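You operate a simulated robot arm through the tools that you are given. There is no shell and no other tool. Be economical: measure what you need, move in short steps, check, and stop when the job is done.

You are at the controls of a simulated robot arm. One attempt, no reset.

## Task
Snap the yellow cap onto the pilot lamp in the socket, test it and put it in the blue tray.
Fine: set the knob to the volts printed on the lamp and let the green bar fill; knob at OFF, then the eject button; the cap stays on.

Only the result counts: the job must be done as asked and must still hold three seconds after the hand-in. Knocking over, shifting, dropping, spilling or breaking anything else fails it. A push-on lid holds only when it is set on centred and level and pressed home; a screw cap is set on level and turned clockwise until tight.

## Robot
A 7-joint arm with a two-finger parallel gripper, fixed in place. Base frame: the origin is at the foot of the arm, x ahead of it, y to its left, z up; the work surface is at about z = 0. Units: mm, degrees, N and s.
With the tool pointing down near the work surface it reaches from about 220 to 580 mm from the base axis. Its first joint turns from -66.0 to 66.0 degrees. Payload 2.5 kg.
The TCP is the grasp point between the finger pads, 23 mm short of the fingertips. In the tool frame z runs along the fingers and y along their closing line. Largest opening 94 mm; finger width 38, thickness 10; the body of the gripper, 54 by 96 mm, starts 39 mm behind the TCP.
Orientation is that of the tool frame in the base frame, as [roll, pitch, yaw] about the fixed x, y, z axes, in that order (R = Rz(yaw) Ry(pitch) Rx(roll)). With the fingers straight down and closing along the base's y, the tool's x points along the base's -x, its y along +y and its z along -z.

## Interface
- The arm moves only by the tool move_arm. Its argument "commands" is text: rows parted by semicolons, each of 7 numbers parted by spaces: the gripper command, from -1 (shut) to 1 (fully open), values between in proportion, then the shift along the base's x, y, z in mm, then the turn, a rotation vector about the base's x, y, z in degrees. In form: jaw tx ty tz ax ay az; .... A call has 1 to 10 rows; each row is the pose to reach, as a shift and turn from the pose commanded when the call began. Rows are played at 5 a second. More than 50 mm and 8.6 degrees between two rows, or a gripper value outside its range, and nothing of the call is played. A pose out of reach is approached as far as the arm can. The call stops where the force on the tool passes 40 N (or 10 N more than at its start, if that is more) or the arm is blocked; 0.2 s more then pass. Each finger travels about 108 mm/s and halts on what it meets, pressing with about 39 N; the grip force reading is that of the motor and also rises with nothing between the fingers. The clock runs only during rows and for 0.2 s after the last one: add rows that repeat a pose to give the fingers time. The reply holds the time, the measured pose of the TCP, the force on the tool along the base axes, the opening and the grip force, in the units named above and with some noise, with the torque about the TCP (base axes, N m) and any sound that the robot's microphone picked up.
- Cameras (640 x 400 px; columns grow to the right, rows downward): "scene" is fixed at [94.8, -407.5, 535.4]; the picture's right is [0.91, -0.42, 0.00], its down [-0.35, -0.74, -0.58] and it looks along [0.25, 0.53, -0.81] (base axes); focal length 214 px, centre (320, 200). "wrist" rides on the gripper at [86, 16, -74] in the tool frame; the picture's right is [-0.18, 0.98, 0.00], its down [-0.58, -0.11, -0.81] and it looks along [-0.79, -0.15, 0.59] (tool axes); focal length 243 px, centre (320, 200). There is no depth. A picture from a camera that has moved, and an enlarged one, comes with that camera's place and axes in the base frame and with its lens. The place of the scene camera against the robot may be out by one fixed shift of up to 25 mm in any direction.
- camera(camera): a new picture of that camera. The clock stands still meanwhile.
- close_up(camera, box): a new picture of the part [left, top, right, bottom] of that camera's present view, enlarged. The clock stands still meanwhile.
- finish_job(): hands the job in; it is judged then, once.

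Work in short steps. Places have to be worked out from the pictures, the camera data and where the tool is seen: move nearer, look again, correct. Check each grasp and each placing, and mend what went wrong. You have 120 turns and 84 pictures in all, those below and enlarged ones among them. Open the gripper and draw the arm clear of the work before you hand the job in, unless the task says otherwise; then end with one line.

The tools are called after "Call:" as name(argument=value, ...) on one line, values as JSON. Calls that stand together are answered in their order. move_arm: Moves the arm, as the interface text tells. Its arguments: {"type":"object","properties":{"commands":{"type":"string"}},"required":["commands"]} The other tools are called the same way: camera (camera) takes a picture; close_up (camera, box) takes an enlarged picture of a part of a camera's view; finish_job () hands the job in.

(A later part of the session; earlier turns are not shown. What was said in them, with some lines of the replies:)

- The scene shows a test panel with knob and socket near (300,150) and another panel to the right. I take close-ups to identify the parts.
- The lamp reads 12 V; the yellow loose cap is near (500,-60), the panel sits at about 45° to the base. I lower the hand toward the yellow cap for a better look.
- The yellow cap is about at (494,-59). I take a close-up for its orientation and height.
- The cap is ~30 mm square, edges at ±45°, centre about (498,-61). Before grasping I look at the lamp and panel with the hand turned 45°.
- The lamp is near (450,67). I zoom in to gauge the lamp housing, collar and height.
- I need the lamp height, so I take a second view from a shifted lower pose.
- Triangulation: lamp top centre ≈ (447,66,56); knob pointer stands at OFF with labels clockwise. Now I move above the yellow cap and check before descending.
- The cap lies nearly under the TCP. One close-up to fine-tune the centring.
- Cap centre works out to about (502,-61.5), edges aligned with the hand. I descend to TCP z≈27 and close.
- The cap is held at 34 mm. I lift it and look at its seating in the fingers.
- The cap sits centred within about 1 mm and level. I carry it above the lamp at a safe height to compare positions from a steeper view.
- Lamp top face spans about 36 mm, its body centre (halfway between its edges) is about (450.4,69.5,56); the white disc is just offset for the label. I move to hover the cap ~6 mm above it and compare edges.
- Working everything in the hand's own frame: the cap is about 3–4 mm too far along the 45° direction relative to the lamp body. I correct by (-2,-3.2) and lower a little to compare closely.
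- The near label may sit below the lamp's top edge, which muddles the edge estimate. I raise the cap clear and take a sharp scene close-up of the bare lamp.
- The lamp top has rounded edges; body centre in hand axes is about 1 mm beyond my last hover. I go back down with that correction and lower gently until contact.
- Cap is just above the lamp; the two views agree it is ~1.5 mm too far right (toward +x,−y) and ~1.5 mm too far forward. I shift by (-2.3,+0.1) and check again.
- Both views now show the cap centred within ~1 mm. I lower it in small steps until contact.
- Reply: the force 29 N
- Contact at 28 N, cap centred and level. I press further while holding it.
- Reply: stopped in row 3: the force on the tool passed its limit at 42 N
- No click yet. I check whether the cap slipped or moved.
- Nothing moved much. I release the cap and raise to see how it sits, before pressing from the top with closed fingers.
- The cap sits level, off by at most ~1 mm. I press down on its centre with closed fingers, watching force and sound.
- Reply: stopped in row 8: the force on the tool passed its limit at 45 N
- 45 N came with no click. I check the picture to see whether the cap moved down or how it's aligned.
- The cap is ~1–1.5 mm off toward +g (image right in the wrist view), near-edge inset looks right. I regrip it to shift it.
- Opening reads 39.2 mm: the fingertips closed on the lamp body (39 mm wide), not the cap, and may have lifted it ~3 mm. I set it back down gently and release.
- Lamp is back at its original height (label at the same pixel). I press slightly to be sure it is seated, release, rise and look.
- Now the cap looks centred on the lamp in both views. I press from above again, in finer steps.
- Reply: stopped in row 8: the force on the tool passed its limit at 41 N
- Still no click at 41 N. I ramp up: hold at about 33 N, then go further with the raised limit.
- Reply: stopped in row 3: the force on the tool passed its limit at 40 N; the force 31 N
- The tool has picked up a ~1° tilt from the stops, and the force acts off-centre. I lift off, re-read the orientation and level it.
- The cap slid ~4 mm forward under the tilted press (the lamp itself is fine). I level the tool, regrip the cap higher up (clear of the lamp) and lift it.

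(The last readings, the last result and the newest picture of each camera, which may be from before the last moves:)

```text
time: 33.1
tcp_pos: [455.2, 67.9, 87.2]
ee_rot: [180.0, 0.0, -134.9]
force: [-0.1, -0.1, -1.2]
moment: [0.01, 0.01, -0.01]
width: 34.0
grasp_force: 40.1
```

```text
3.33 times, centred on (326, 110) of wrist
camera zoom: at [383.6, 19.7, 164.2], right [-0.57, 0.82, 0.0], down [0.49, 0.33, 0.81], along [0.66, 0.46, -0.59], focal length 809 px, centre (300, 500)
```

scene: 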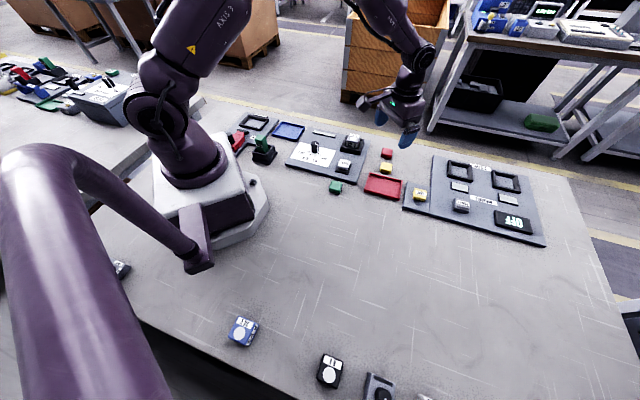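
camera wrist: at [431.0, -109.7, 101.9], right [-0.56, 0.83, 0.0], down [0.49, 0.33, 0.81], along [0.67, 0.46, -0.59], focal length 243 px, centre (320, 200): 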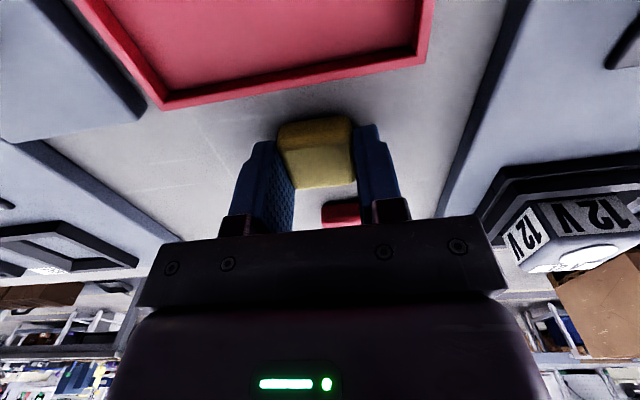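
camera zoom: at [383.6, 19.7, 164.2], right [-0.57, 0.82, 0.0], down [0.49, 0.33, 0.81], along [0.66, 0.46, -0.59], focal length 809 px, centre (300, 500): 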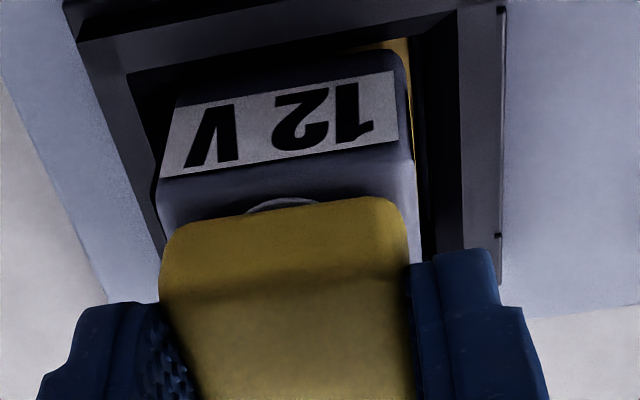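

Surprisingly the lamp rises together with the cap, so it is attached somehow. I zoom in to see how the two are joined.

Call:
close_up(camera="scene", box=[342, 126, 366, 141])

Call:
close_up(camera="wrist", box=[270, 90, 366, 150])

```text
16.00 times, centred on (354, 134) of scene
camera zoom: at [94.8, -407.5, 535.4], right [0.91, -0.42, 0.0], down [-0.35, -0.74, -0.58], along [0.25, 0.53, -0.81], focal length 3432 px, centre (-224, 1264)
```

zoom: 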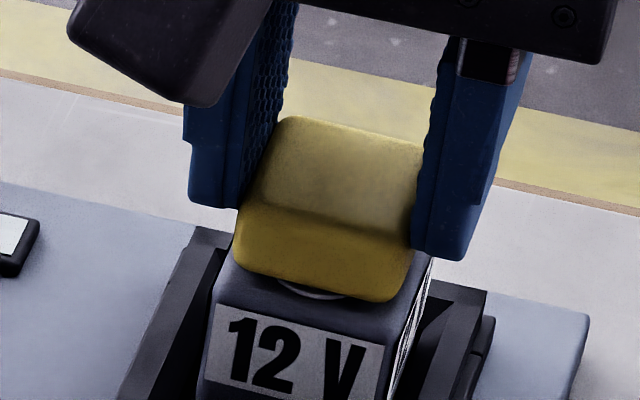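

```text
6.67 times, centred on (318, 120) of wrist
camera zoom: at [383.6, 19.7, 164.2], right [-0.57, 0.82, 0.0], down [0.49, 0.33, 0.81], along [0.66, 0.46, -0.59], focal length 1618 px, centre (333, 733)
```

zoom: 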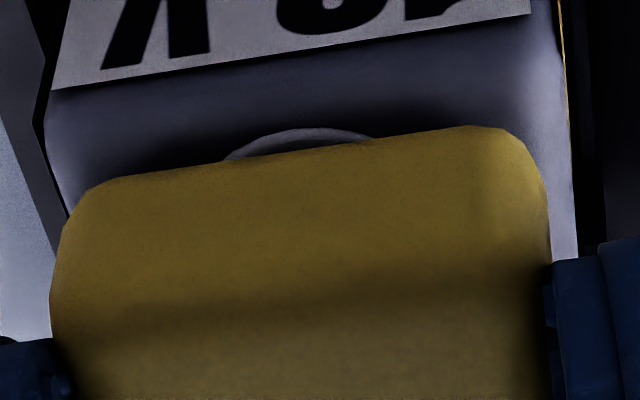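

I lower the lamp back in its seat and then push the cap toward −f in small steps to learn whether it is fixed to the lamp or merely sticking.

Call:
move_arm(commands="-1 0 0 -3 0 0 0; -1 0 0 -6 0 0 0; -1 0 0 -7 0 0 0; -1 0 0 -7 0 0 0; -1 -1.4 -1.4 -7 0 0 0; -1 -2.8 -2.8 -7 0 0 0; -1 -2.8 -2.8 -7 0 0 0")

Call:
close_up(camera="scene", box=[328, 120, 376, 150])

```text
time: 34.7
tcp_pos: [452.2, 66.9, 84.0]
ee_rot: [-179.9, 0.2, -134.9]
force: [5.3, 7.6, 1.5]
moment: [0.38, -0.25, -0.02]
width: 34.1
grasp_force: 39.0
```

```text
13.33 times, centred on (352, 135) of scene
camera zoom: at [94.8, -407.5, 535.4], right [0.91, -0.42, 0.0], down [-0.35, -0.74, -0.58], along [0.25, 0.53, -0.81], focal length 2860 px, centre (-107, 1067)
```

zoom: 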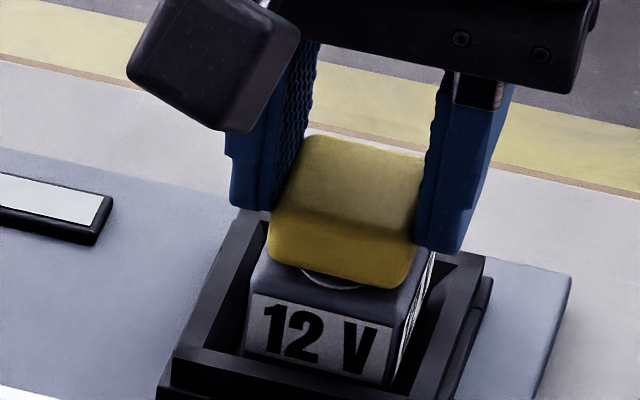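

Lateral force 9 N with no slip yet. I push a bit further.

Call:
move_arm(commands="-1 -1 -1 0 0 0 0; -1 -2 -2 0 0 0 0; -1 -3 -3 0 0 0 0; -1 -3 -3 0 0 0 0")

Call:
close_up(camera="scene", box=[328, 120, 376, 150])

```text
time: 35.7
tcp_pos: [449.4, 64.9, 84.7]
ee_rot: [-179.9, 0.5, -134.8]
force: [12.4, 16.9, 11.0]
moment: [0.93, -0.65, -0.01]
width: 34.4
grasp_force: 39.1
```

```text
13.33 times, centred on (352, 135) of scene
camera zoom: at [94.8, -407.5, 535.4], right [0.91, -0.42, 0.0], down [-0.34, -0.74, -0.58], along [0.25, 0.53, -0.81], focal length 2860 px, centre (-107, 1067)
```

zoom: 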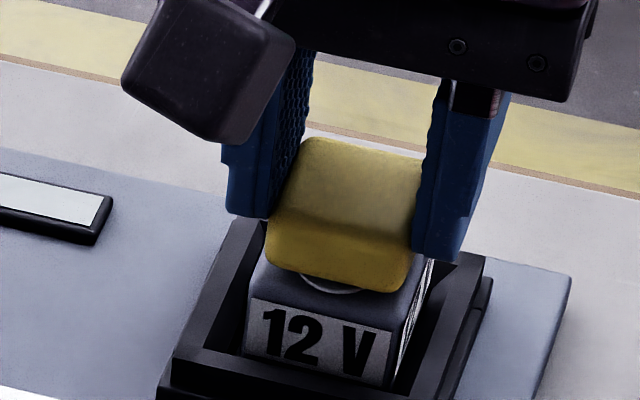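

The cap is rigidly attached (21 N, no slip). I relax, release, and go for a low-angle side view to judge whether it is seated centred and home.

Call:
move_arm(commands="-1 2 2 0 0 0 0; -1 3.5 3.5 -1 0 0 0; -1 3.5 3.5 -2 0 0 0; 0.1 3.5 3.5 -2 0 0 0; 0.1 3.5 3.5 -2 0 0 0; 0.1 3.5 3.5 20 0 0 0; 0.1 3.5 3.5 60 0 0 0")

Call:
move_arm(commands="0.1 10 -40 0 0 0 0; 0.1 25 -80 -30 0 0 0; 0.1 50 -120 -65 0 0 0; 0.1 50 -130 -95 0 0 0; 0.1 50 -130 -100 0 0 0")

Call:
camera(camera="wrist")

```text
time: 37.3
tcp_pos: [451.5, 67.2, 142.8]
ee_rot: [180.0, 0.0, -134.8]
force: [-0.3, -0.8, 0.9]
moment: [0.0, -0.03, -0.02]
width: 51.6
grasp_force: 0.1
```

```text
refused: row 2 steps farther than a row can; nothing moved
```

```text
36 pictures are left
camera wrist: at [380.6, 18.6, 218.5], right [-0.57, 0.82, 0.0], down [0.49, 0.33, 0.81], along [0.66, 0.46, -0.59], focal length 243 px, centre (320, 200)
```

wrist: 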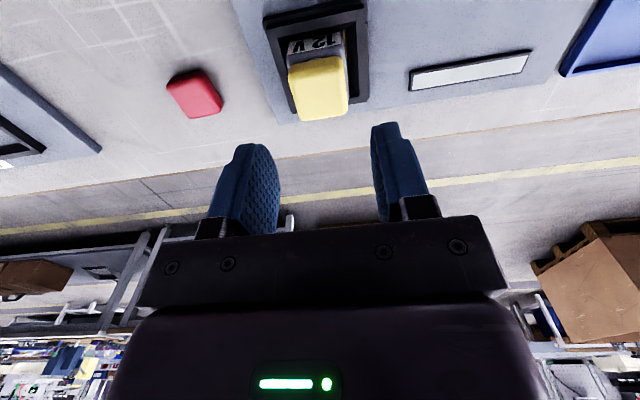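

I redo the move with shorter rows (36 pictures left, so sparing from here).

Call:
move_arm(commands="0.1 10 -30 0 0 0 0; 0.1 20 -60 -20 0 0 0; 0.1 35 -90 -45 0 0 0; 0.1 50 -115 -75 0 0 0; 0.1 50 -130 -98 0 0 0; 0.1 50 -130 -98 0 0 0")

Call:
close_up(camera="wrist", box=[460, 130, 640, 243])

```text
time: 38.7
tcp_pos: [501.6, -65.8, 46.8]
ee_rot: [180.0, 0.1, -134.9]
force: [-0.7, 1.3, -0.3]
moment: [-0.02, 0.0, 0.02]
width: 51.5
grasp_force: 0.0
```

```text
3.54 times, centred on (550, 186) of wrist
camera zoom: at [430.6, -115.3, 122.7], right [-0.57, 0.82, 0.0], down [0.49, 0.33, 0.81], along [0.67, 0.46, -0.59], focal length 859 px, centre (-494, 248)
```

zoom: 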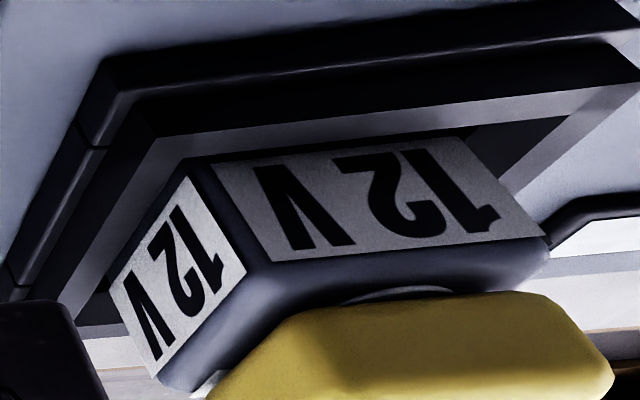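

Taking all views together, the cap was earlier sitting ~4–5 mm short of centre and only slid home (and locked) during the last ramped press; it now looks centred. I go back above it for one more level press to make sure it is home.

Call:
move_arm(commands="-1 0 10 40 0 0 0; -1 -8 35 75 0 0 0; -1 -18 65 100 0 0 0; -1 -30 95 100 0 0 0; -1 -40 120 100 0 0 0; -1 -47.6 135.4 100 0 0 0; -1 -47.6 135.4 100 0 0 0; -1 -47.6 135.4 100 0 0 0")

Call:
close_up(camera="wrist", box=[224, 0, 416, 120])

```text
time: 40.5
tcp_pos: [453.9, 72.1, 142.8]
ee_rot: [-179.9, 0.0, -135.0]
force: [-0.2, -0.5, 0.3]
moment: [0.01, -0.03, 0.0]
width: 0.0
grasp_force: 38.9
```

```text
3.33 times, centred on (320, 60) of wrist
camera zoom: at [382.8, 22.6, 218.3], right [-0.57, 0.82, 0.0], down [0.49, 0.33, 0.81], along [0.67, 0.46, -0.59], focal length 809 px, centre (320, 667)
```

zoom: 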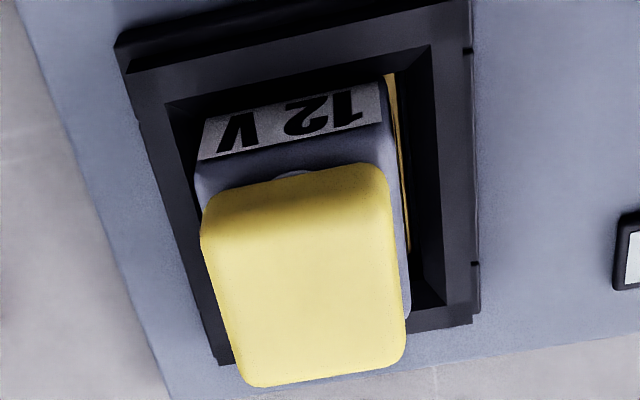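

Cap centre reads F≈371.5, G≈−273 and sits centred on the lamp within ~1 mm. I press level on its centre once more.

Call:
move_arm(commands="-1 2 -2 -30 0 0 0; -1 2 -2 -48 0 0 0; -1 2 -2 -53 0 0 0; -1 2 -2 -54.5 0 0 0; -1 2 -2 -55.5 0 0 0; -1 2 -2 -56.5 0 0 0; -1 2 -2 -57.5 0 0 0")

```text
time: 42.1
tcp_pos: [456.7, 69.1, 89.2]
ee_rot: [-179.9, 0.1, -135.0]
force: [-6.4, -6.3, 32.7]
moment: [-0.28, 0.33, 0.0]
width: 0.0
grasp_force: 39.2
```

33 N, level, no sound. I ramp somewhat higher to see if there is a further click.

Call:
move_arm(commands="-1 0 0 -0.4 0 0 0; -1 0 0 -0.8 0 0 0; -1 0 0 -0.8 0 0 0")

Call:
close_up(camera="scene", box=[328, 120, 376, 150])

```text
time: 42.9
tcp_pos: [457.2, 69.8, 88.1]
ee_rot: [-179.8, 0.3, -134.9]
force: [-6.7, -3.6, 36.2]
moment: [-0.23, 0.31, 0.01]
width: 0.2
grasp_force: 39.0
```

```text
13.33 times, centred on (352, 135) of scene
camera zoom: at [94.7, -407.5, 535.5], right [0.91, -0.42, 0.0], down [-0.34, -0.74, -0.58], along [0.25, 0.53, -0.81], focal length 2860 px, centre (-107, 1067)
```

zoom: 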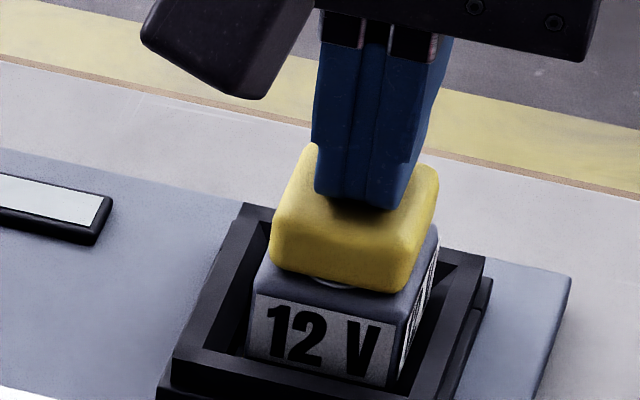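

The cap stays firmly in place at 36 N. I accept it as snapped (it carried the lamp and resisted 21 N sideways) and move on to view the knob from above.

Call:
move_arm(commands="-1 0 0 45 0 0 0; -1 0 0 90 0 0 0; -1 -40 12 97 0 0 0; -1 -85 25 97 0 0 0; -1 -132 40 97 0 0 0; -1 -132 40 97 0 0 0; 0.2 -132 40 97 0 0 0; 0.2 -132 40 97 0 0 0")

Call:
camera(camera="wrist")

```text
time: 44.7
tcp_pos: [324.1, 110.3, 181.9]
ee_rot: [180.0, 0.0, -134.9]
force: [0.0, 0.1, -0.1]
moment: [-0.02, 0.0, -0.05]
width: 56.4
grasp_force: 0.0
```

```text
32 pictures are left
camera wrist: at [252.7, 61.2, 257.8], right [-0.57, 0.82, 0.0], down [0.49, 0.33, 0.81], along [0.66, 0.46, -0.59], focal length 243 px, centre (320, 200)
```

wrist: 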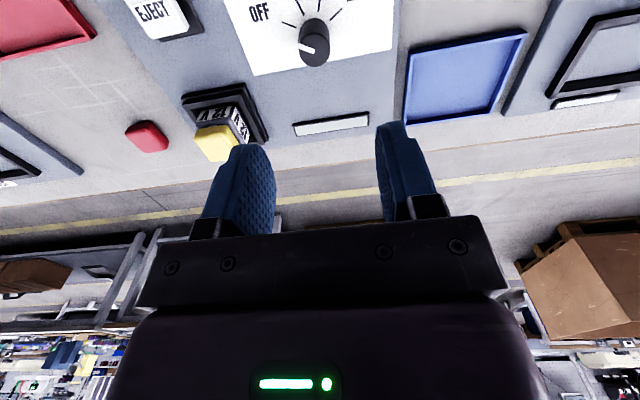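

Knob top is about (326,105,47). A close-up gives the pointer and tick angles.

Call:
close_up(camera="wrist", box=[240, 0, 400, 100])

```text
4.00 times, centred on (320, 50) of wrist
camera zoom: at [252.7, 61.2, 257.8], right [-0.57, 0.82, 0.0], down [0.49, 0.33, 0.81], along [0.66, 0.46, -0.59], focal length 970 px, centre (320, 800)
```

zoom: 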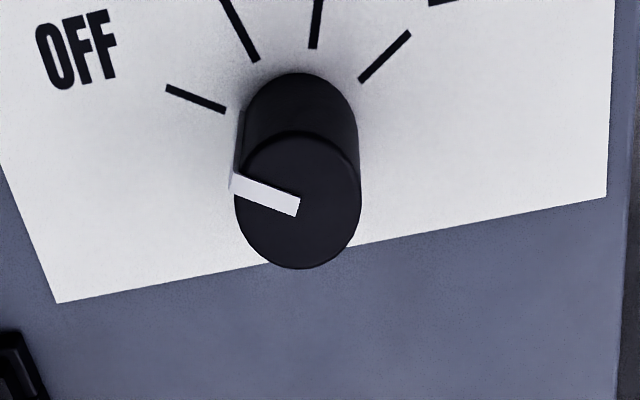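

Ticks are 40° apart, clockwise OFF→6→12→24; the pointer is at OFF, so 12 V is an 80° clockwise turn. I centre over the knob, descend and grip it.

Call:
move_arm(commands="0.2 0.8 -5 -40 0 0 0; 0.2 0.8 -5 -80 0 0 0; 0.2 0.8 -5 -110 0 0 0; 0.2 0.8 -5 -128 0 0 0; 0.2 0.8 -5 -136 0 0 0; 0.2 0.8 -5 -136 0 0 0; -1 0.8 -5 -136 0 0 0; -1 0.8 -5 -136 0 0 0; -1 0.8 -5 -136 0 0 0")

Call:
close_up(camera="wrist", box=[200, 80, 440, 230])

```text
time: 46.7
tcp_pos: [323.3, 103.6, 46.9]
ee_rot: [179.9, 0.0, -134.8]
force: [-8.0, 11.1, -4.8]
moment: [-0.35, -0.32, -0.02]
width: 26.0
grasp_force: 44.7
```

```text
2.67 times, centred on (320, 155) of wrist
camera zoom: at [253.3, 55.5, 123.1], right [-0.57, 0.82, 0.0], down [0.49, 0.33, 0.81], along [0.66, 0.46, -0.59], focal length 647 px, centre (320, 320)
```

zoom: 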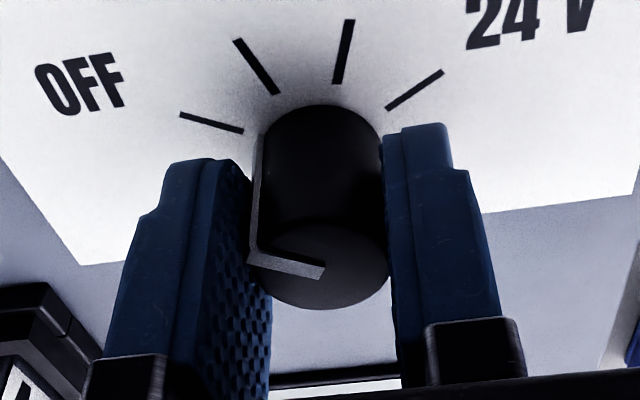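

Knob gripped (26 mm), with a 14 N side load meaning I'm ~1 mm off; I shift with it and turn 80° clockwise.

Call:
move_arm(commands="-1 -0.9 1 0 0 0 0; -1 -0.9 1 0 0 0 0")

Call:
move_arm(commands="-1 0 0 0 0 0 -8; -1 0 0 0 0 0 -16; -1 0 0 0 0 0 -24; -1 0 0 0 0 0 -32; -1 0 0 0 0 0 -40; -1 0 0 0 0 0 -48; -1 0 0 0 0 0 -56; -1 0 0 0 0 0 -64; -1 0 0 0 0 0 -72; -1 0 0 0 0 0 -80")

Call:
camera(camera="scene")

```text
time: 47.3
tcp_pos: [324.8, 104.3, 47.6]
ee_rot: [179.9, 0.0, -135.0]
force: [-5.7, -2.4, 7.2]
moment: [0.47, 0.34, -0.01]
width: 25.5
grasp_force: 45.2
```

```text
time: 49.5
tcp_pos: [323.4, 107.4, 47.5]
ee_rot: [179.8, 0.2, 145.1]
force: [11.2, 6.7, -32.8]
moment: [-0.38, 0.22, -0.01]
width: 26.0
grasp_force: 44.9
```

```text
29 pictures are left
```

scene: 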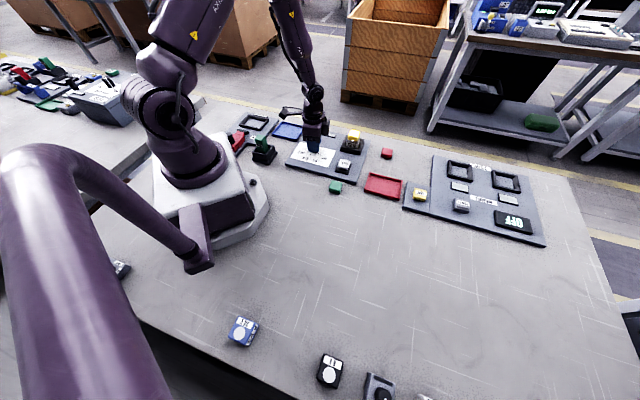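

Yaw turned the full 80°. I release the knob, rise straight up, and view panel.

Call:
move_arm(commands="0.2 0 0 0 0 0 0; 0.2 0 0 0 0 0 0; 0.2 0 0 0 0 0 0; 0.2 0 0 40 0 0 0; 0.2 0 0 80 0 0 0; 0.2 -20 -20 120 0 0 0; 0.2 -20 -20 120 0 0 0")

Call:
close_up(camera="scene", box=[284, 118, 372, 173])

```text
time: 51.1
tcp_pos: [302.6, 87.2, 163.3]
ee_rot: [-180.0, 0.0, 145.0]
force: [-0.1, -0.8, -0.7]
moment: [0.03, 0.0, -0.01]
width: 56.6
grasp_force: 0.1
```

```text
7.27 times, centred on (328, 146) of scene
camera zoom: at [94.8, -407.5, 535.4], right [0.91, -0.42, 0.0], down [-0.35, -0.74, -0.58], along [0.25, 0.53, -0.81], focal length 1560 px, centre (262, 596)
```

zoom: 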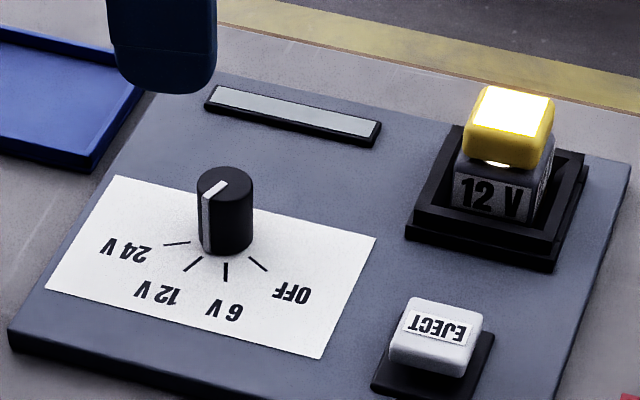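

The lamp is lit through the cap with the knob at 12 V. I wait for the bar to fill.

Call:
move_arm(commands="0.2 0 0 0 0 0 0; 0.2 0 0 0 0 0 0; 0.2 0 0 0 0 0 0; 0.2 0 0 0 0 0 0; 0.2 0 0 0 0 0 0; 0.2 0 0 0 0 0 0; 0.2 0 0 0 0 0 0; 0.2 0 0 0 0 0 0; 0.2 0 0 0 0 0 0; 0.2 0 0 0 0 0 0")

Call:
close_up(camera="scene", box=[284, 118, 372, 173])

```text
time: 53.3
tcp_pos: [302.5, 88.7, 163.7]
ee_rot: [180.0, 0.0, 145.1]
force: [0.0, -0.6, 0.0]
moment: [0.03, 0.0, 0.01]
width: 56.1
grasp_force: 0.1
```

```text
7.27 times, centred on (328, 146) of scene
camera zoom: at [94.8, -407.5, 535.4], right [0.91, -0.42, 0.0], down [-0.35, -0.74, -0.58], along [0.25, 0.53, -0.81], focal length 1560 px, centre (262, 596)
```

zoom: 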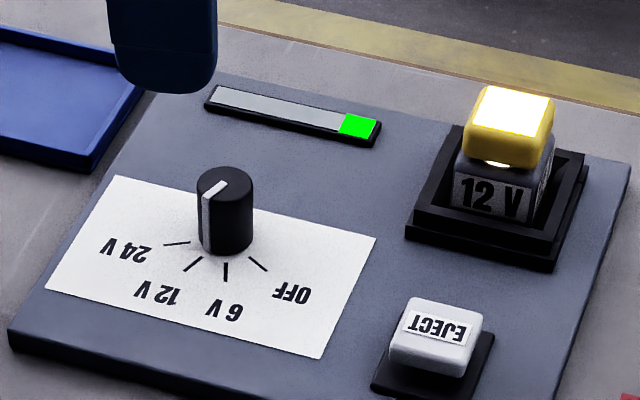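

The bar fills (~23 % so far). I wait on.

Call:
move_arm(commands="0.2 0 0 0 0 0 0; 0.2 0 0 0 0 0 0; 0.2 0 0 0 0 0 0; 0.2 0 0 0 0 0 0; 0.2 0 0 0 0 0 0; 0.2 0 0 0 0 0 0; 0.2 0 0 0 0 0 0; 0.2 0 0 0 0 0 0; 0.2 0 0 0 0 0 0; 0.2 0 0 0 0 0 0")

Call:
move_arm(commands="0.2 0 0 0 0 0 0; 0.2 0 0 0 0 0 0; 0.2 0 0 0 0 0 0; 0.2 0 0 0 0 0 0; 0.2 0 0 0 0 0 0; 0.2 0 0 0 0 0 0; 0.2 0 0 0 0 0 0; 0.2 0 0 0 0 0 0; 0.2 0 0 0 0 0 0; 0.2 0 0 0 0 0 0")

Call:
move_arm(commands="0.2 0 0 0 0 0 0; 0.2 0 0 0 0 0 0; 0.2 0 0 0 0 0 0; 0.2 0 0 0 0 0 0; 0.2 0 0 0 0 0 0; 0.2 0 0 0 0 0 0; 0.2 0 0 0 0 0 0; 0.2 0 0 0 0 0 0; 0.2 0 0 0 0 0 0; 0.2 0 0 0 0 0 0")

Call:
close_up(camera="scene", box=[284, 118, 372, 173])

```text
time: 55.5
tcp_pos: [303.1, 88.1, 164.3]
ee_rot: [-179.9, 0.1, 145.1]
force: [0.7, -0.5, 0.2]
moment: [0.03, 0.02, 0.0]
width: 56.3
grasp_force: 0.1
```

```text
time: 57.7
tcp_pos: [301.6, 88.4, 163.1]
ee_rot: [180.0, 0.1, 145.1]
force: [0.2, 0.2, 0.4]
moment: [0.0, 0.01, -0.02]
width: 56.0
grasp_force: 0.0
```

```text
time: 59.9
tcp_pos: [302.5, 88.0, 163.9]
ee_rot: [-180.0, 0.0, 145.0]
force: [1.0, 0.4, 0.5]
moment: [-0.04, -0.04, 0.0]
width: 56.6
grasp_force: 0.1
```

```text
7.27 times, centred on (328, 146) of scene
camera zoom: at [94.8, -407.5, 535.4], right [0.91, -0.42, 0.0], down [-0.35, -0.74, -0.58], along [0.25, 0.53, -0.81], focal length 1560 px, centre (262, 596)
```

zoom: 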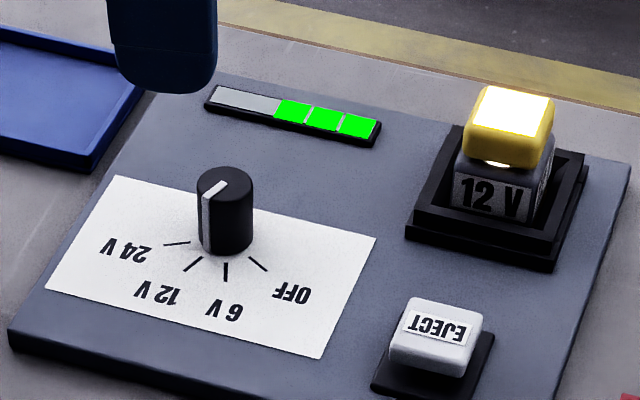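

Three of five segments; I wait about 9 s more.

Call:
move_arm(commands="0.2 0 0 0 0 0 0; 0.2 0 0 0 0 0 0; 0.2 0 0 0 0 0 0; 0.2 0 0 0 0 0 0; 0.2 0 0 0 0 0 0; 0.2 0 0 0 0 0 0; 0.2 0 0 0 0 0 0; 0.2 0 0 0 0 0 0; 0.2 0 0 0 0 0 0; 0.2 0 0 0 0 0 0")

Call:
move_arm(commands="0.2 0 0 0 0 0 0; 0.2 0 0 0 0 0 0; 0.2 0 0 0 0 0 0; 0.2 0 0 0 0 0 0; 0.2 0 0 0 0 0 0; 0.2 0 0 0 0 0 0; 0.2 0 0 0 0 0 0; 0.2 0 0 0 0 0 0; 0.2 0 0 0 0 0 0; 0.2 0 0 0 0 0 0")

Call:
move_arm(commands="0.2 0 0 0 0 0 0; 0.2 0 0 0 0 0 0; 0.2 0 0 0 0 0 0; 0.2 0 0 0 0 0 0; 0.2 0 0 0 0 0 0; 0.2 0 0 0 0 0 0; 0.2 0 0 0 0 0 0; 0.2 0 0 0 0 0 0; 0.2 0 0 0 0 0 0; 0.2 0 0 0 0 0 0")

Call:
move_arm(commands="0.2 0 0 0 0 0 0; 0.2 0 0 0 0 0 0; 0.2 0 0 0 0 0 0; 0.2 0 0 0 0 0 0; 0.2 0 0 0 0 0 0; 0.2 0 0 0 0 0 0; 0.2 0 0 0 0 0 0; 0.2 0 0 0 0 0 0; 0.2 0 0 0 0 0 0; 0.2 0 0 0 0 0 0")

Call:
close_up(camera="scene", box=[284, 118, 372, 173])

```text
time: 62.1
tcp_pos: [302.1, 88.2, 163.6]
ee_rot: [-180.0, 0.0, 145.1]
force: [0.0, -0.4, -0.4]
moment: [-0.01, 0.0, 0.01]
width: 56.1
grasp_force: 0.1
```

```text
time: 64.3
tcp_pos: [301.6, 88.3, 164.3]
ee_rot: [-180.0, 0.1, 145.1]
force: [0.0, 0.2, -0.1]
moment: [-0.01, -0.04, 0.01]
width: 56.3
grasp_force: 0.1
```

```text
time: 66.5
tcp_pos: [302.0, 88.7, 163.3]
ee_rot: [-179.9, 0.0, 145.1]
force: [0.2, 0.5, 0.3]
moment: [-0.01, -0.01, -0.01]
width: 56.4
grasp_force: 0.0
```

```text
time: 68.7
tcp_pos: [301.5, 87.2, 162.9]
ee_rot: [-180.0, 0.0, 145.1]
force: [-0.3, 0.8, -0.6]
moment: [0.0, -0.02, 0.01]
width: 56.3
grasp_force: 0.1
```

```text
7.27 times, centred on (328, 146) of scene
camera zoom: at [94.8, -407.5, 535.4], right [0.91, -0.42, 0.0], down [-0.35, -0.74, -0.58], along [0.25, 0.53, -0.81], focal length 1560 px, centre (262, 596)
```

zoom: 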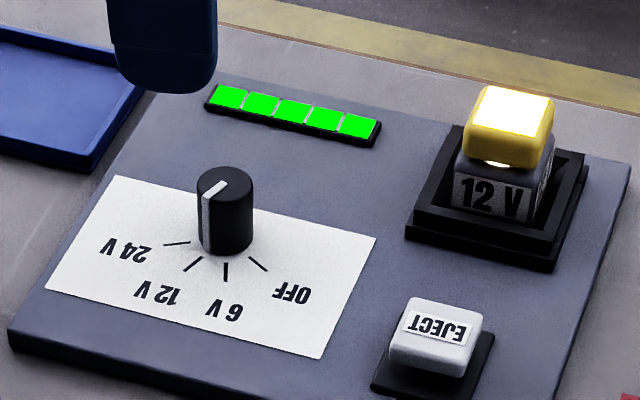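

The bar is full. Now back onto the knob and turn it 80° counter-clockwise to OFF.

Call:
move_arm(commands="0.2 20 19 -40 0 0 0; 0.2 20 19 -80 0 0 0; 0.2 20 19 -105 0 0 0; 0.2 20 19 -119 0 0 0; 0.2 20 19 -119 0 0 0; -1 20 19 -119 0 0 0; -1 20 19 -119 0 0 0; -1 20 19 -119 0 0 0")

```text
time: 70.5
tcp_pos: [323.6, 107.1, 47.4]
ee_rot: [179.9, 0.2, 145.1]
force: [10.3, 8.1, -19.7]
moment: [-0.22, 0.35, -0.01]
width: 25.8
grasp_force: 45.6
```

Call:
move_arm(commands="-1 0.9 0.6 -0.8 0 0 0; -1 0.9 0.6 -0.8 0 0 8; -1 0.9 0.6 -0.8 0 0 16; -1 0.9 0.6 -0.8 0 0 24; -1 0.9 0.6 -0.8 0 0 32; -1 0.9 0.6 -0.8 0 0 40; -1 0.9 0.6 -0.8 0 0 48; -1 0.9 0.6 -0.8 0 0 56; -1 0.9 0.6 -0.8 0 0 64; -1 0.9 0.6 -0.8 0 0 72")

Call:
move_arm(commands="-1 0 0 0 0 0 8.3; -1 0 0 0 0 0 8.3; 0.2 0 0 0 0 0 8.3; 0.2 0 0 0 0 0 8.3; 0.2 0 0 0 0 0 8.3; 0.2 0 0 40 0 0 8.3; 0.2 0 0 80 0 0 8.3; 0.2 0 0 120 0 0 8.3; 0.2 0 0 120 0 0 8.3")

Call:
close_up(camera="scene", box=[284, 118, 372, 173])

```text
time: 72.7
tcp_pos: [324.4, 105.5, 47.9]
ee_rot: [180.0, 0.2, -142.7]
force: [-7.3, 15.0, 17.8]
moment: [-0.71, 0.49, -0.01]
width: 25.6
grasp_force: 45.0
```

```text
time: 74.7
tcp_pos: [324.8, 104.0, 166.5]
ee_rot: [-180.0, 0.1, -134.5]
force: [0.0, -0.7, -1.2]
moment: [-0.02, 0.03, 0.02]
width: 56.4
grasp_force: 0.1
```

```text
7.27 times, centred on (328, 146) of scene
camera zoom: at [94.8, -407.5, 535.4], right [0.91, -0.42, 0.0], down [-0.35, -0.74, -0.58], along [0.25, 0.53, -0.81], focal length 1560 px, centre (262, 596)
```

zoom: 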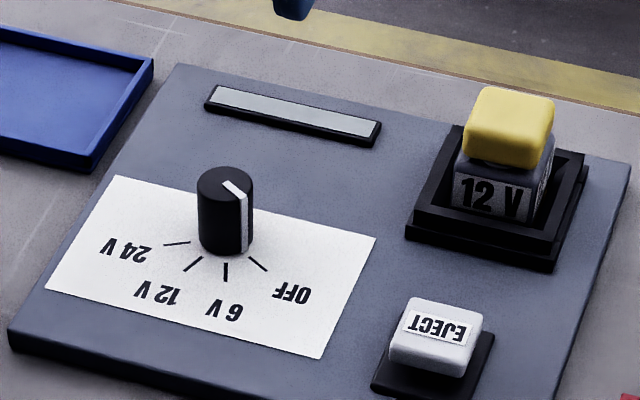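

Bar cleared; knob is at OFF. The eject button is about (380,-5), top z≈22; I move above it with closed fingers.

Call:
move_arm(commands="-1 15 -30 0 0 0 0; -1 30 -60 -20 0 0 0; -1 45 -90 -40 0 0 0; -1 55 -109 -66 0 0 0; -1 55 -109 -66 0 0 0")

Call:
close_up(camera="wrist", box=[200, 20, 440, 170])

```text
time: 75.9
tcp_pos: [380.6, -1.4, 100.1]
ee_rot: [-180.0, -0.1, -134.6]
force: [0.1, -0.6, 0.1]
moment: [0.01, -0.02, -0.03]
width: 0.0
grasp_force: 38.6
```

```text
2.67 times, centred on (320, 95) of wrist
camera zoom: at [310.2, -51.2, 176.5], right [-0.57, 0.82, 0.0], down [0.49, 0.34, 0.81], along [0.66, 0.46, -0.59], focal length 647 px, centre (320, 480)
```

zoom: 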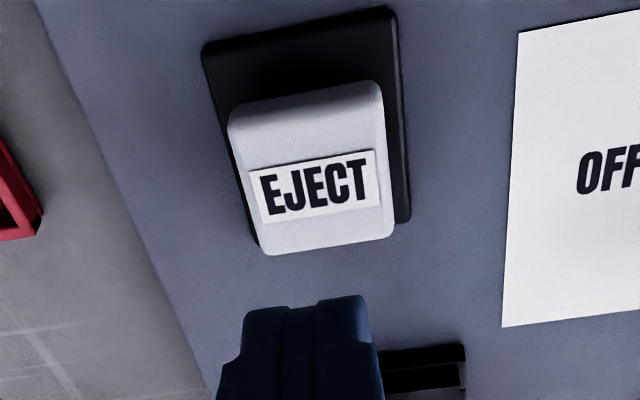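

Aligned within 3 mm. I press the eject button down in small steps.

Call:
move_arm(commands="-1 1.5 -1.5 -30 0 0 0; -1 1.5 -1.5 -46 0 0 0; -1 1.5 -1.5 -50 0 0 0; -1 1.5 -1.5 -53 0 0 0; -1 1.5 -1.5 -56 0 0 0; -1 1.5 -1.5 -58 0 0 0; -1 1.5 -1.5 -60 0 0 0; -1 1.5 -1.5 -62 0 0 0")

Call:
close_up(camera="scene", box=[300, 110, 396, 170])

```text
time: 77.1
tcp_pos: [382.9, -4.3, 48.8]
ee_rot: [-179.8, 0.1, -134.5]
force: [-8.1, 0.8, 25.3]
moment: [-0.1, 0.32, -0.04]
width: 0.3
grasp_force: 38.8
stopped in row 5: the force on the tool passed its limit at 44 N (the readings are from after the stop); the commanded pose is now the measured one
```

```text
6.67 times, centred on (348, 140) of scene
camera zoom: at [94.7, -407.5, 535.5], right [0.91, -0.42, 0.0], down [-0.34, -0.74, -0.58], along [0.25, 0.53, -0.81], focal length 1430 px, centre (133, 600)
```

zoom: 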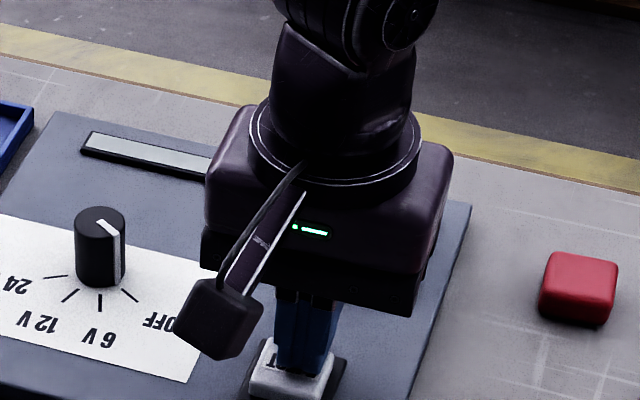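

The lamp is hidden by the hand. I back off upward and look whether the lamp popped up.

Call:
move_arm(commands="-1 0 0 20 0 0 0; -1 0 0 60 0 0 0; -1 -20 -25 95 0 0 0; -1 -40 -50 110 0 0 0; -1 -40 -50 110 0 0 0")

Call:
close_up(camera="scene", box=[312, 118, 376, 158])

```text
time: 78.3
tcp_pos: [346.3, -54.0, 161.0]
ee_rot: [180.0, 0.1, -134.5]
force: [0.1, -0.2, -0.6]
moment: [-0.01, 0.0, 0.0]
width: 0.0
grasp_force: 38.9
```

```text
10.00 times, centred on (344, 138) of scene
camera zoom: at [94.8, -407.5, 535.4], right [0.91, -0.42, 0.0], down [-0.35, -0.74, -0.58], along [0.25, 0.53, -0.81], focal length 2145 px, centre (80, 820)
```

zoom: 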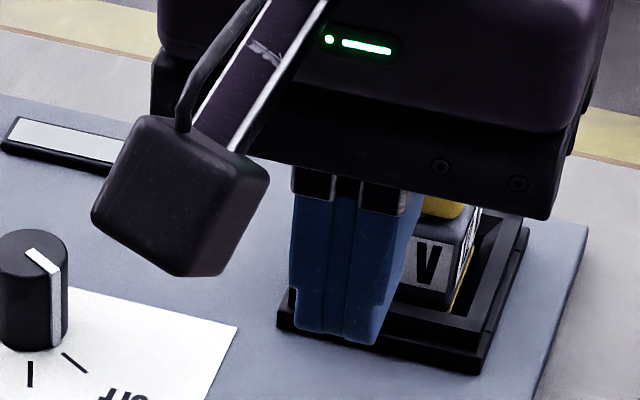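

The lamp has popped up a few mm in its socket. I move above it with the gripper open and check its position.

Call:
move_arm(commands="0.2 27 31 0 0 0 0; 0.2 55 62 0 0 0 0; 0.2 83 93 0 0 0 0; 0.2 110 123.5 -8 0 0 0; 0.2 110 123.5 -8 0 0 0; 0.2 110 123.5 -8 0 0 0")

Call:
close_up(camera="wrist", box=[224, 0, 416, 120])

Call:
close_up(camera="scene", box=[328, 116, 376, 146])

```text
time: 79.7
tcp_pos: [453.9, 70.2, 152.2]
ee_rot: [180.0, 0.1, -134.6]
force: [0.1, 0.2, -0.3]
moment: [-0.04, -0.02, -0.04]
width: 56.1
grasp_force: 0.1
```

```text
3.33 times, centred on (320, 60) of wrist
camera zoom: at [383.0, 20.2, 227.9], right [-0.57, 0.82, 0.0], down [0.48, 0.34, 0.81], along [0.66, 0.46, -0.59], focal length 809 px, centre (320, 667)
```

zoom: 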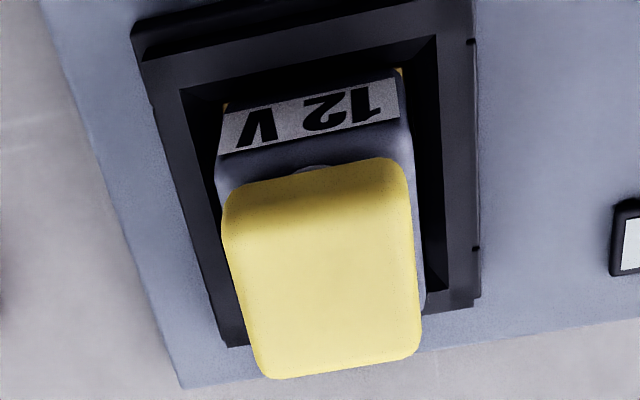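

```text
13.33 times, centred on (352, 131) of scene
camera zoom: at [94.8, -407.5, 535.4], right [0.91, -0.42, 0.0], down [-0.35, -0.74, -0.58], along [0.25, 0.53, -0.81], focal length 2860 px, centre (-107, 1120)
```

zoom: 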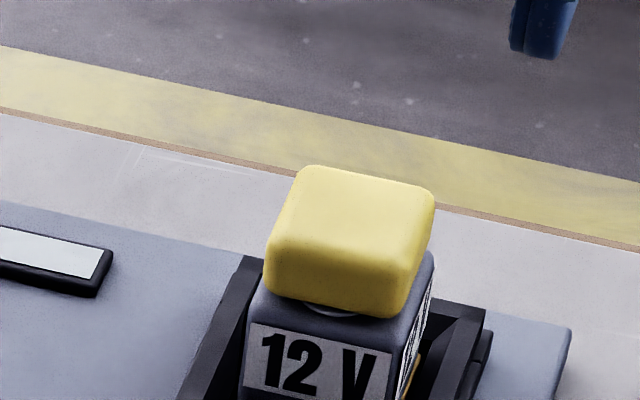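

The capped lamp popped up ~8 mm and is right below the hand. I descend to grip the lamp body below the cap.

Call:
move_arm(commands="0.2 0 0 -35 0 0 0; 0.2 0 0 -65 0 0 0; 0.2 0 0 -78 0 0 0; 0.2 0 0 -84 0 0 0; 0.2 0 0 -84 0 0 0; -1 0 0 -84 0 0 0; -1 0 0 -84 0 0 0; -1 0 0 -84 0 0 0")

```text
time: 81.5
tcp_pos: [454.1, 69.8, 65.8]
ee_rot: [-179.9, 0.0, -134.5]
force: [0.7, 0.4, -1.4]
moment: [0.01, -0.04, -0.03]
width: 38.5
grasp_force: 39.0
```

Body gripped at 38.5 mm. I lift straight up and check.

Call:
move_arm(commands="-1 0 0 15 0 0 0; -1 0 0 35 0 0 0; -1 0 0 60 0 0 0; -1 0 0 95 0 0 0; -1 0 0 95 0 0 0")

Call:
close_up(camera="scene", box=[312, 90, 392, 140])

```text
time: 82.7
tcp_pos: [453.4, 68.9, 157.7]
ee_rot: [180.0, 0.1, -134.6]
force: [0.0, -0.2, -1.4]
moment: [0.0, 0.01, 0.0]
width: 39.0
grasp_force: 39.2
```

```text
8.00 times, centred on (352, 115) of scene
camera zoom: at [94.8, -407.5, 535.4], right [0.91, -0.42, 0.0], down [-0.35, -0.74, -0.58], along [0.25, 0.53, -0.81], focal length 1716 px, centre (64, 880)
```

zoom: 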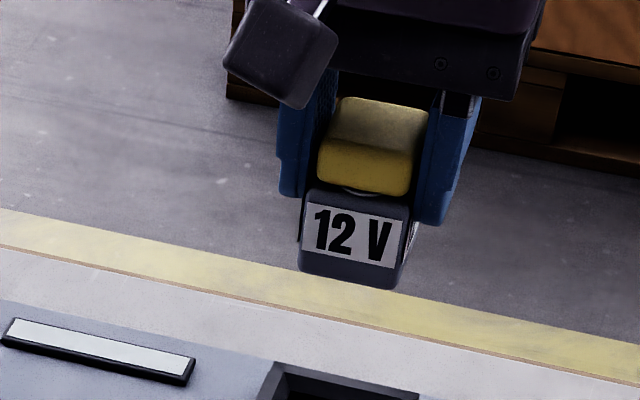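

Lamp with cap is out and held. I carry it toward the blue tray at about (274,254), staying high.

Call:
move_arm(commands="-1 -29 30 0 0 0 0; -1 -58 60 0 0 0 0; -1 -87 90 0 0 0 0; -1 -116 120 0 0 0 0; -1 -145 150 0 0 0 0; -1 -175 180 0 0 0 0; -1 -175 180 0 0 0 0")

Call:
camera(camera="wrist")

Call:
close_up(camera="scene", box=[232, 80, 344, 150])

```text
time: 84.3
tcp_pos: [276.7, 252.6, 163.7]
ee_rot: [179.9, 0.0, -134.6]
force: [0.8, 0.3, -0.1]
moment: [0.0, 0.0, -0.02]
width: 39.1
grasp_force: 39.2
```

```text
17 pictures are left
camera wrist: at [205.9, 202.1, 238.7], right [-0.57, 0.82, 0.0], down [0.48, 0.34, 0.81], along [0.66, 0.46, -0.59], focal length 243 px, centre (320, 200)
```

wrist: 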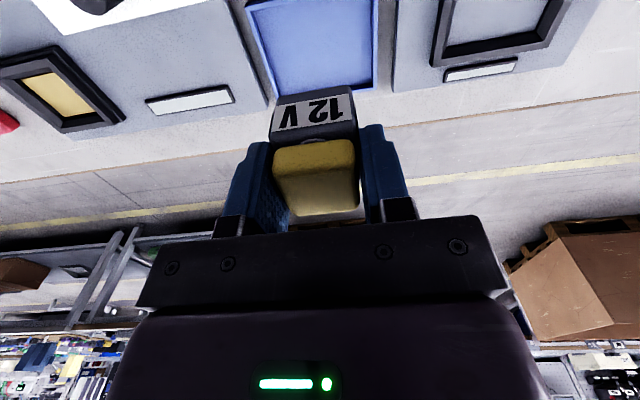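

```text
5.71 times, centred on (288, 115) of scene
camera zoom: at [94.8, -407.5, 535.4], right [0.91, -0.42, 0.0], down [-0.35, -0.74, -0.58], along [0.25, 0.53, -0.81], focal length 1226 px, centre (503, 686)
```

zoom: 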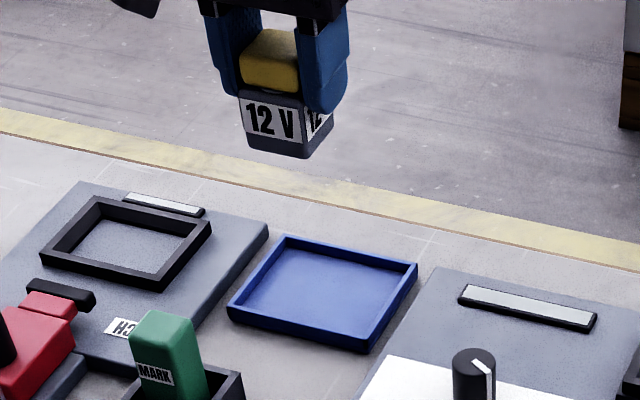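

Tray centre ≈ (281,250), floor free. I adjust a few mm and lower toward it.

Call:
move_arm(commands="-1 4.6 -2.5 -30 0 0 0; -1 4.6 -2.5 -60 0 0 0; -1 4.6 -2.5 -90 0 0 0; -1 4.6 -2.5 -104 0 0 0; -1 4.6 -2.5 -104 0 0 0")

Call:
close_up(camera="scene", box=[232, 90, 344, 160])

```text
time: 85.5
tcp_pos: [282.2, 246.8, 57.6]
ee_rot: [-180.0, 0.1, -134.6]
force: [1.0, -0.6, -0.7]
moment: [-0.02, 0.01, 0.01]
width: 38.9
grasp_force: 39.5
```

```text
5.71 times, centred on (288, 125) of scene
camera zoom: at [94.8, -407.5, 535.4], right [0.91, -0.42, 0.0], down [-0.35, -0.74, -0.58], along [0.25, 0.53, -0.81], focal length 1226 px, centre (503, 629)
```

zoom: 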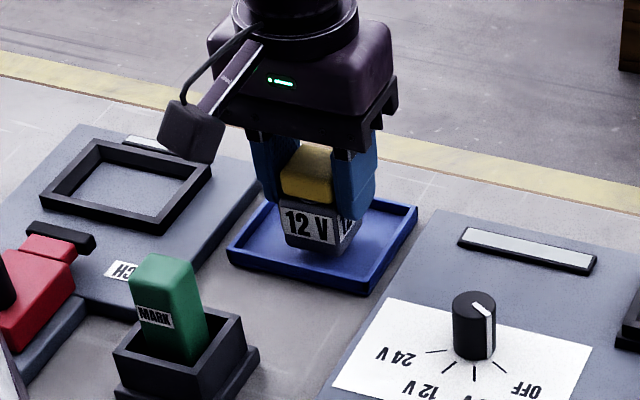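

The lamp hovers over the middle of the tray. I lower in small steps until it touches down.

Call:
move_arm(commands="-1 0 0 -6 0 0 0; -1 0 0 -11 0 0 0; -1 0 0 -14 0 0 0; -1 0 0 -16 0 0 0; -1 0 0 -17.5 0 0 0; -1 0 0 -17.5 0 0 0")

```text
time: 86.3
tcp_pos: [283.3, 248.4, 45.9]
ee_rot: [-179.9, 0.5, -134.7]
force: [-2.1, -0.9, 7.6]
moment: [-0.05, 0.09, -0.01]
width: 38.9
grasp_force: 39.0
stopped in row 4: the force on the tool passed its limit at 48 N (the readings are from after the stop); the commanded pose is now the measured one
```

Touch-down at TCP z≈46. I open and rise straight up, then check lamp and cap.

Call:
move_arm(commands="-1 0 0 0.5 0 0 0; 0.2 0 0 0.5 0 0 0; 0.2 0 0 0.5 0 0 0; 0.2 0 0 0.5 0 0 0; 0.2 0 0 30 0 0 0; 0.2 0 0 70 0 0 0; 0.2 0 0 110 0 0 0; 0.2 0 0 110 0 0 0")

Call:
close_up(camera="scene", box=[264, 112, 312, 142])

Call:
close_up(camera="wrist", box=[224, 0, 416, 120])

```text
time: 88.1
tcp_pos: [281.7, 248.8, 152.8]
ee_rot: [180.0, 0.3, -134.6]
force: [0.4, 0.0, 0.3]
moment: [0.0, 0.0, 0.0]
width: 56.1
grasp_force: 0.1
```

```text
13.33 times, centred on (288, 127) of scene
camera zoom: at [94.8, -407.5, 535.4], right [0.91, -0.42, 0.0], down [-0.35, -0.74, -0.58], along [0.25, 0.53, -0.81], focal length 2860 px, centre (747, 1173)
```

zoom: 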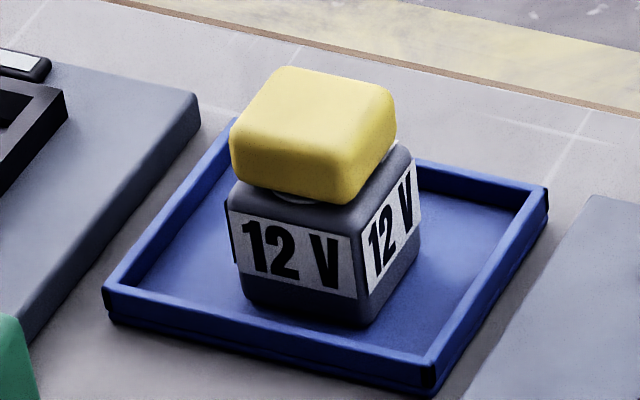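

```text
3.33 times, centred on (320, 60) of wrist
camera zoom: at [210.8, 199.9, 228.2], right [-0.57, 0.82, 0.0], down [0.48, 0.33, 0.81], along [0.67, 0.46, -0.59], focal length 809 px, centre (320, 667)
```

zoom: 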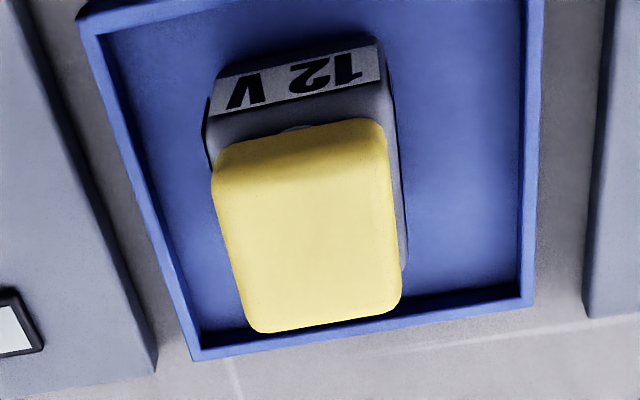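

The cap is on, but I want to see whether there is a gap under it. One tight close-up.

Call:
close_up(camera="scene", box=[276, 116, 300, 131])

```text
16.00 times, centred on (288, 124) of scene
camera zoom: at [94.8, -407.5, 535.4], right [0.91, -0.42, 0.0], down [-0.35, -0.74, -0.58], along [0.25, 0.53, -0.81], focal length 3432 px, centre (832, 1424)
```

zoom: 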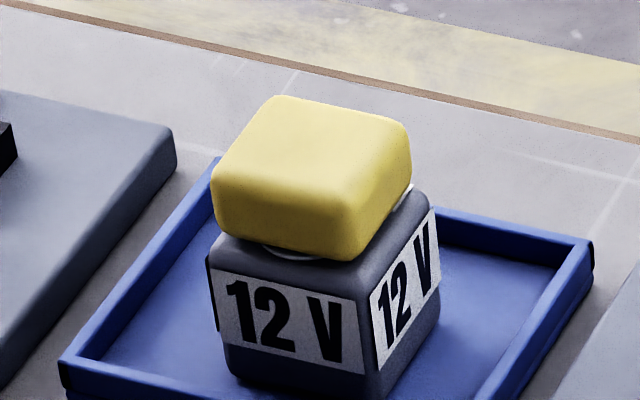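

The cap is seated level and centred on the lamp (only its rounded lower edge shows a sliver of lens), and the lamp stands upright in the blue tray. I draw the arm up and clear and take a final look.

Call:
move_arm(commands="0.2 0 0 40 0 0 0; 0.2 15 -40 70 0 0 0; 0.2 30 -80 90 0 0 0; 0.2 45 -125 90 0 0 0; 0.2 60 -165 90 0 0 0; 0.2 60 -165 90 0 0 0; 0.2 60 -165 90 0 0 0")

Call:
camera(camera="scene")

Call:
close_up(camera="scene", box=[250, 100, 378, 180])

```text
refused: row 2 steps farther than a row can; nothing moved
```

```text
11 pictures are left
```

scene: 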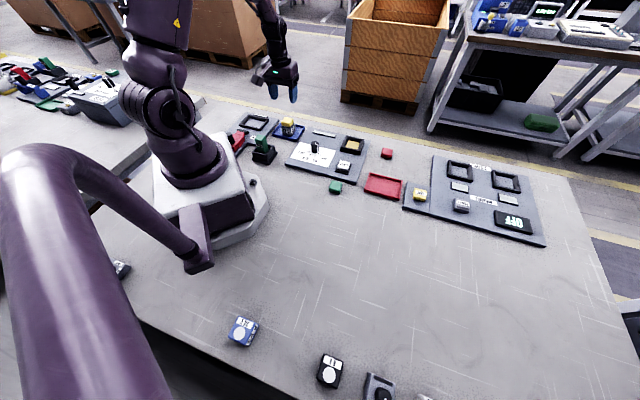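

```text
5.00 times, centred on (314, 140) of scene
camera zoom: at [94.8, -407.5, 535.4], right [0.91, -0.42, 0.0], down [-0.35, -0.74, -0.58], along [0.25, 0.53, -0.81], focal length 1072 px, centre (350, 500)
```

zoom: 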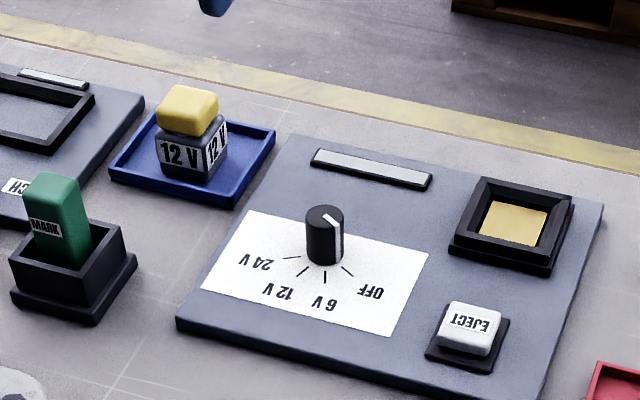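

Everything looks right: knob OFF, socket empty, capped lamp upright in the blue tray. I retract the arm in shorter rows.

Call:
move_arm(commands="0.2 0 0 40 0 0 0; 0.2 5 -20 70 0 0 0; 0.2 15 -55 85 0 0 0; 0.2 30 -95 90 0 0 0; 0.2 45 -135 90 0 0 0; 0.2 60 -170 90 0 0 0; 0.2 60 -170 90 0 0 0; 0.2 60 -170 90 0 0 0")

Call:
close_up(camera="scene", box=[264, 112, 312, 142])

```text
time: 89.9
tcp_pos: [345.5, 80.2, 245.4]
ee_rot: [-180.0, 0.4, -134.6]
force: [0.3, -0.1, -0.5]
moment: [-0.02, -0.02, 0.01]
width: 56.3
grasp_force: 0.1
```

```text
13.33 times, centred on (288, 127) of scene
camera zoom: at [94.8, -407.5, 535.4], right [0.91, -0.42, 0.0], down [-0.35, -0.74, -0.58], along [0.25, 0.53, -0.81], focal length 2860 px, centre (747, 1173)
```

zoom: 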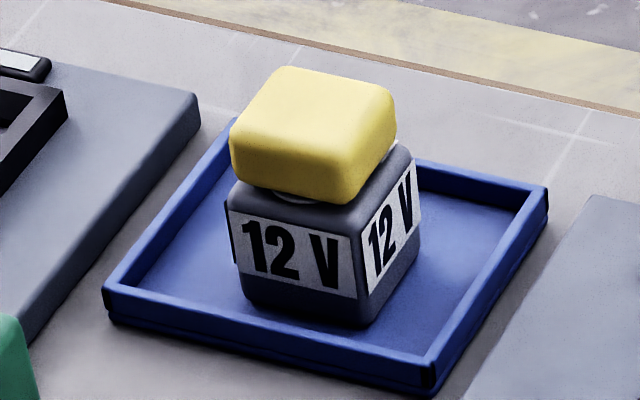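

The capped lamp rests stably in the blue tray with the arm clear and gripper open; I hand in.

Call:
finish_job()

```text
The job is handed in.
```

The yellow cap is on the 12 V lamp, which was tested at 12 V until the green bar was full, ejected with the knob at OFF, and put in the blue tray. I never heard a click when the cap went on: I judged it snapped because it lifted the lamp and held against about 21 N sideways. A sliver of lens still shows under its edge.
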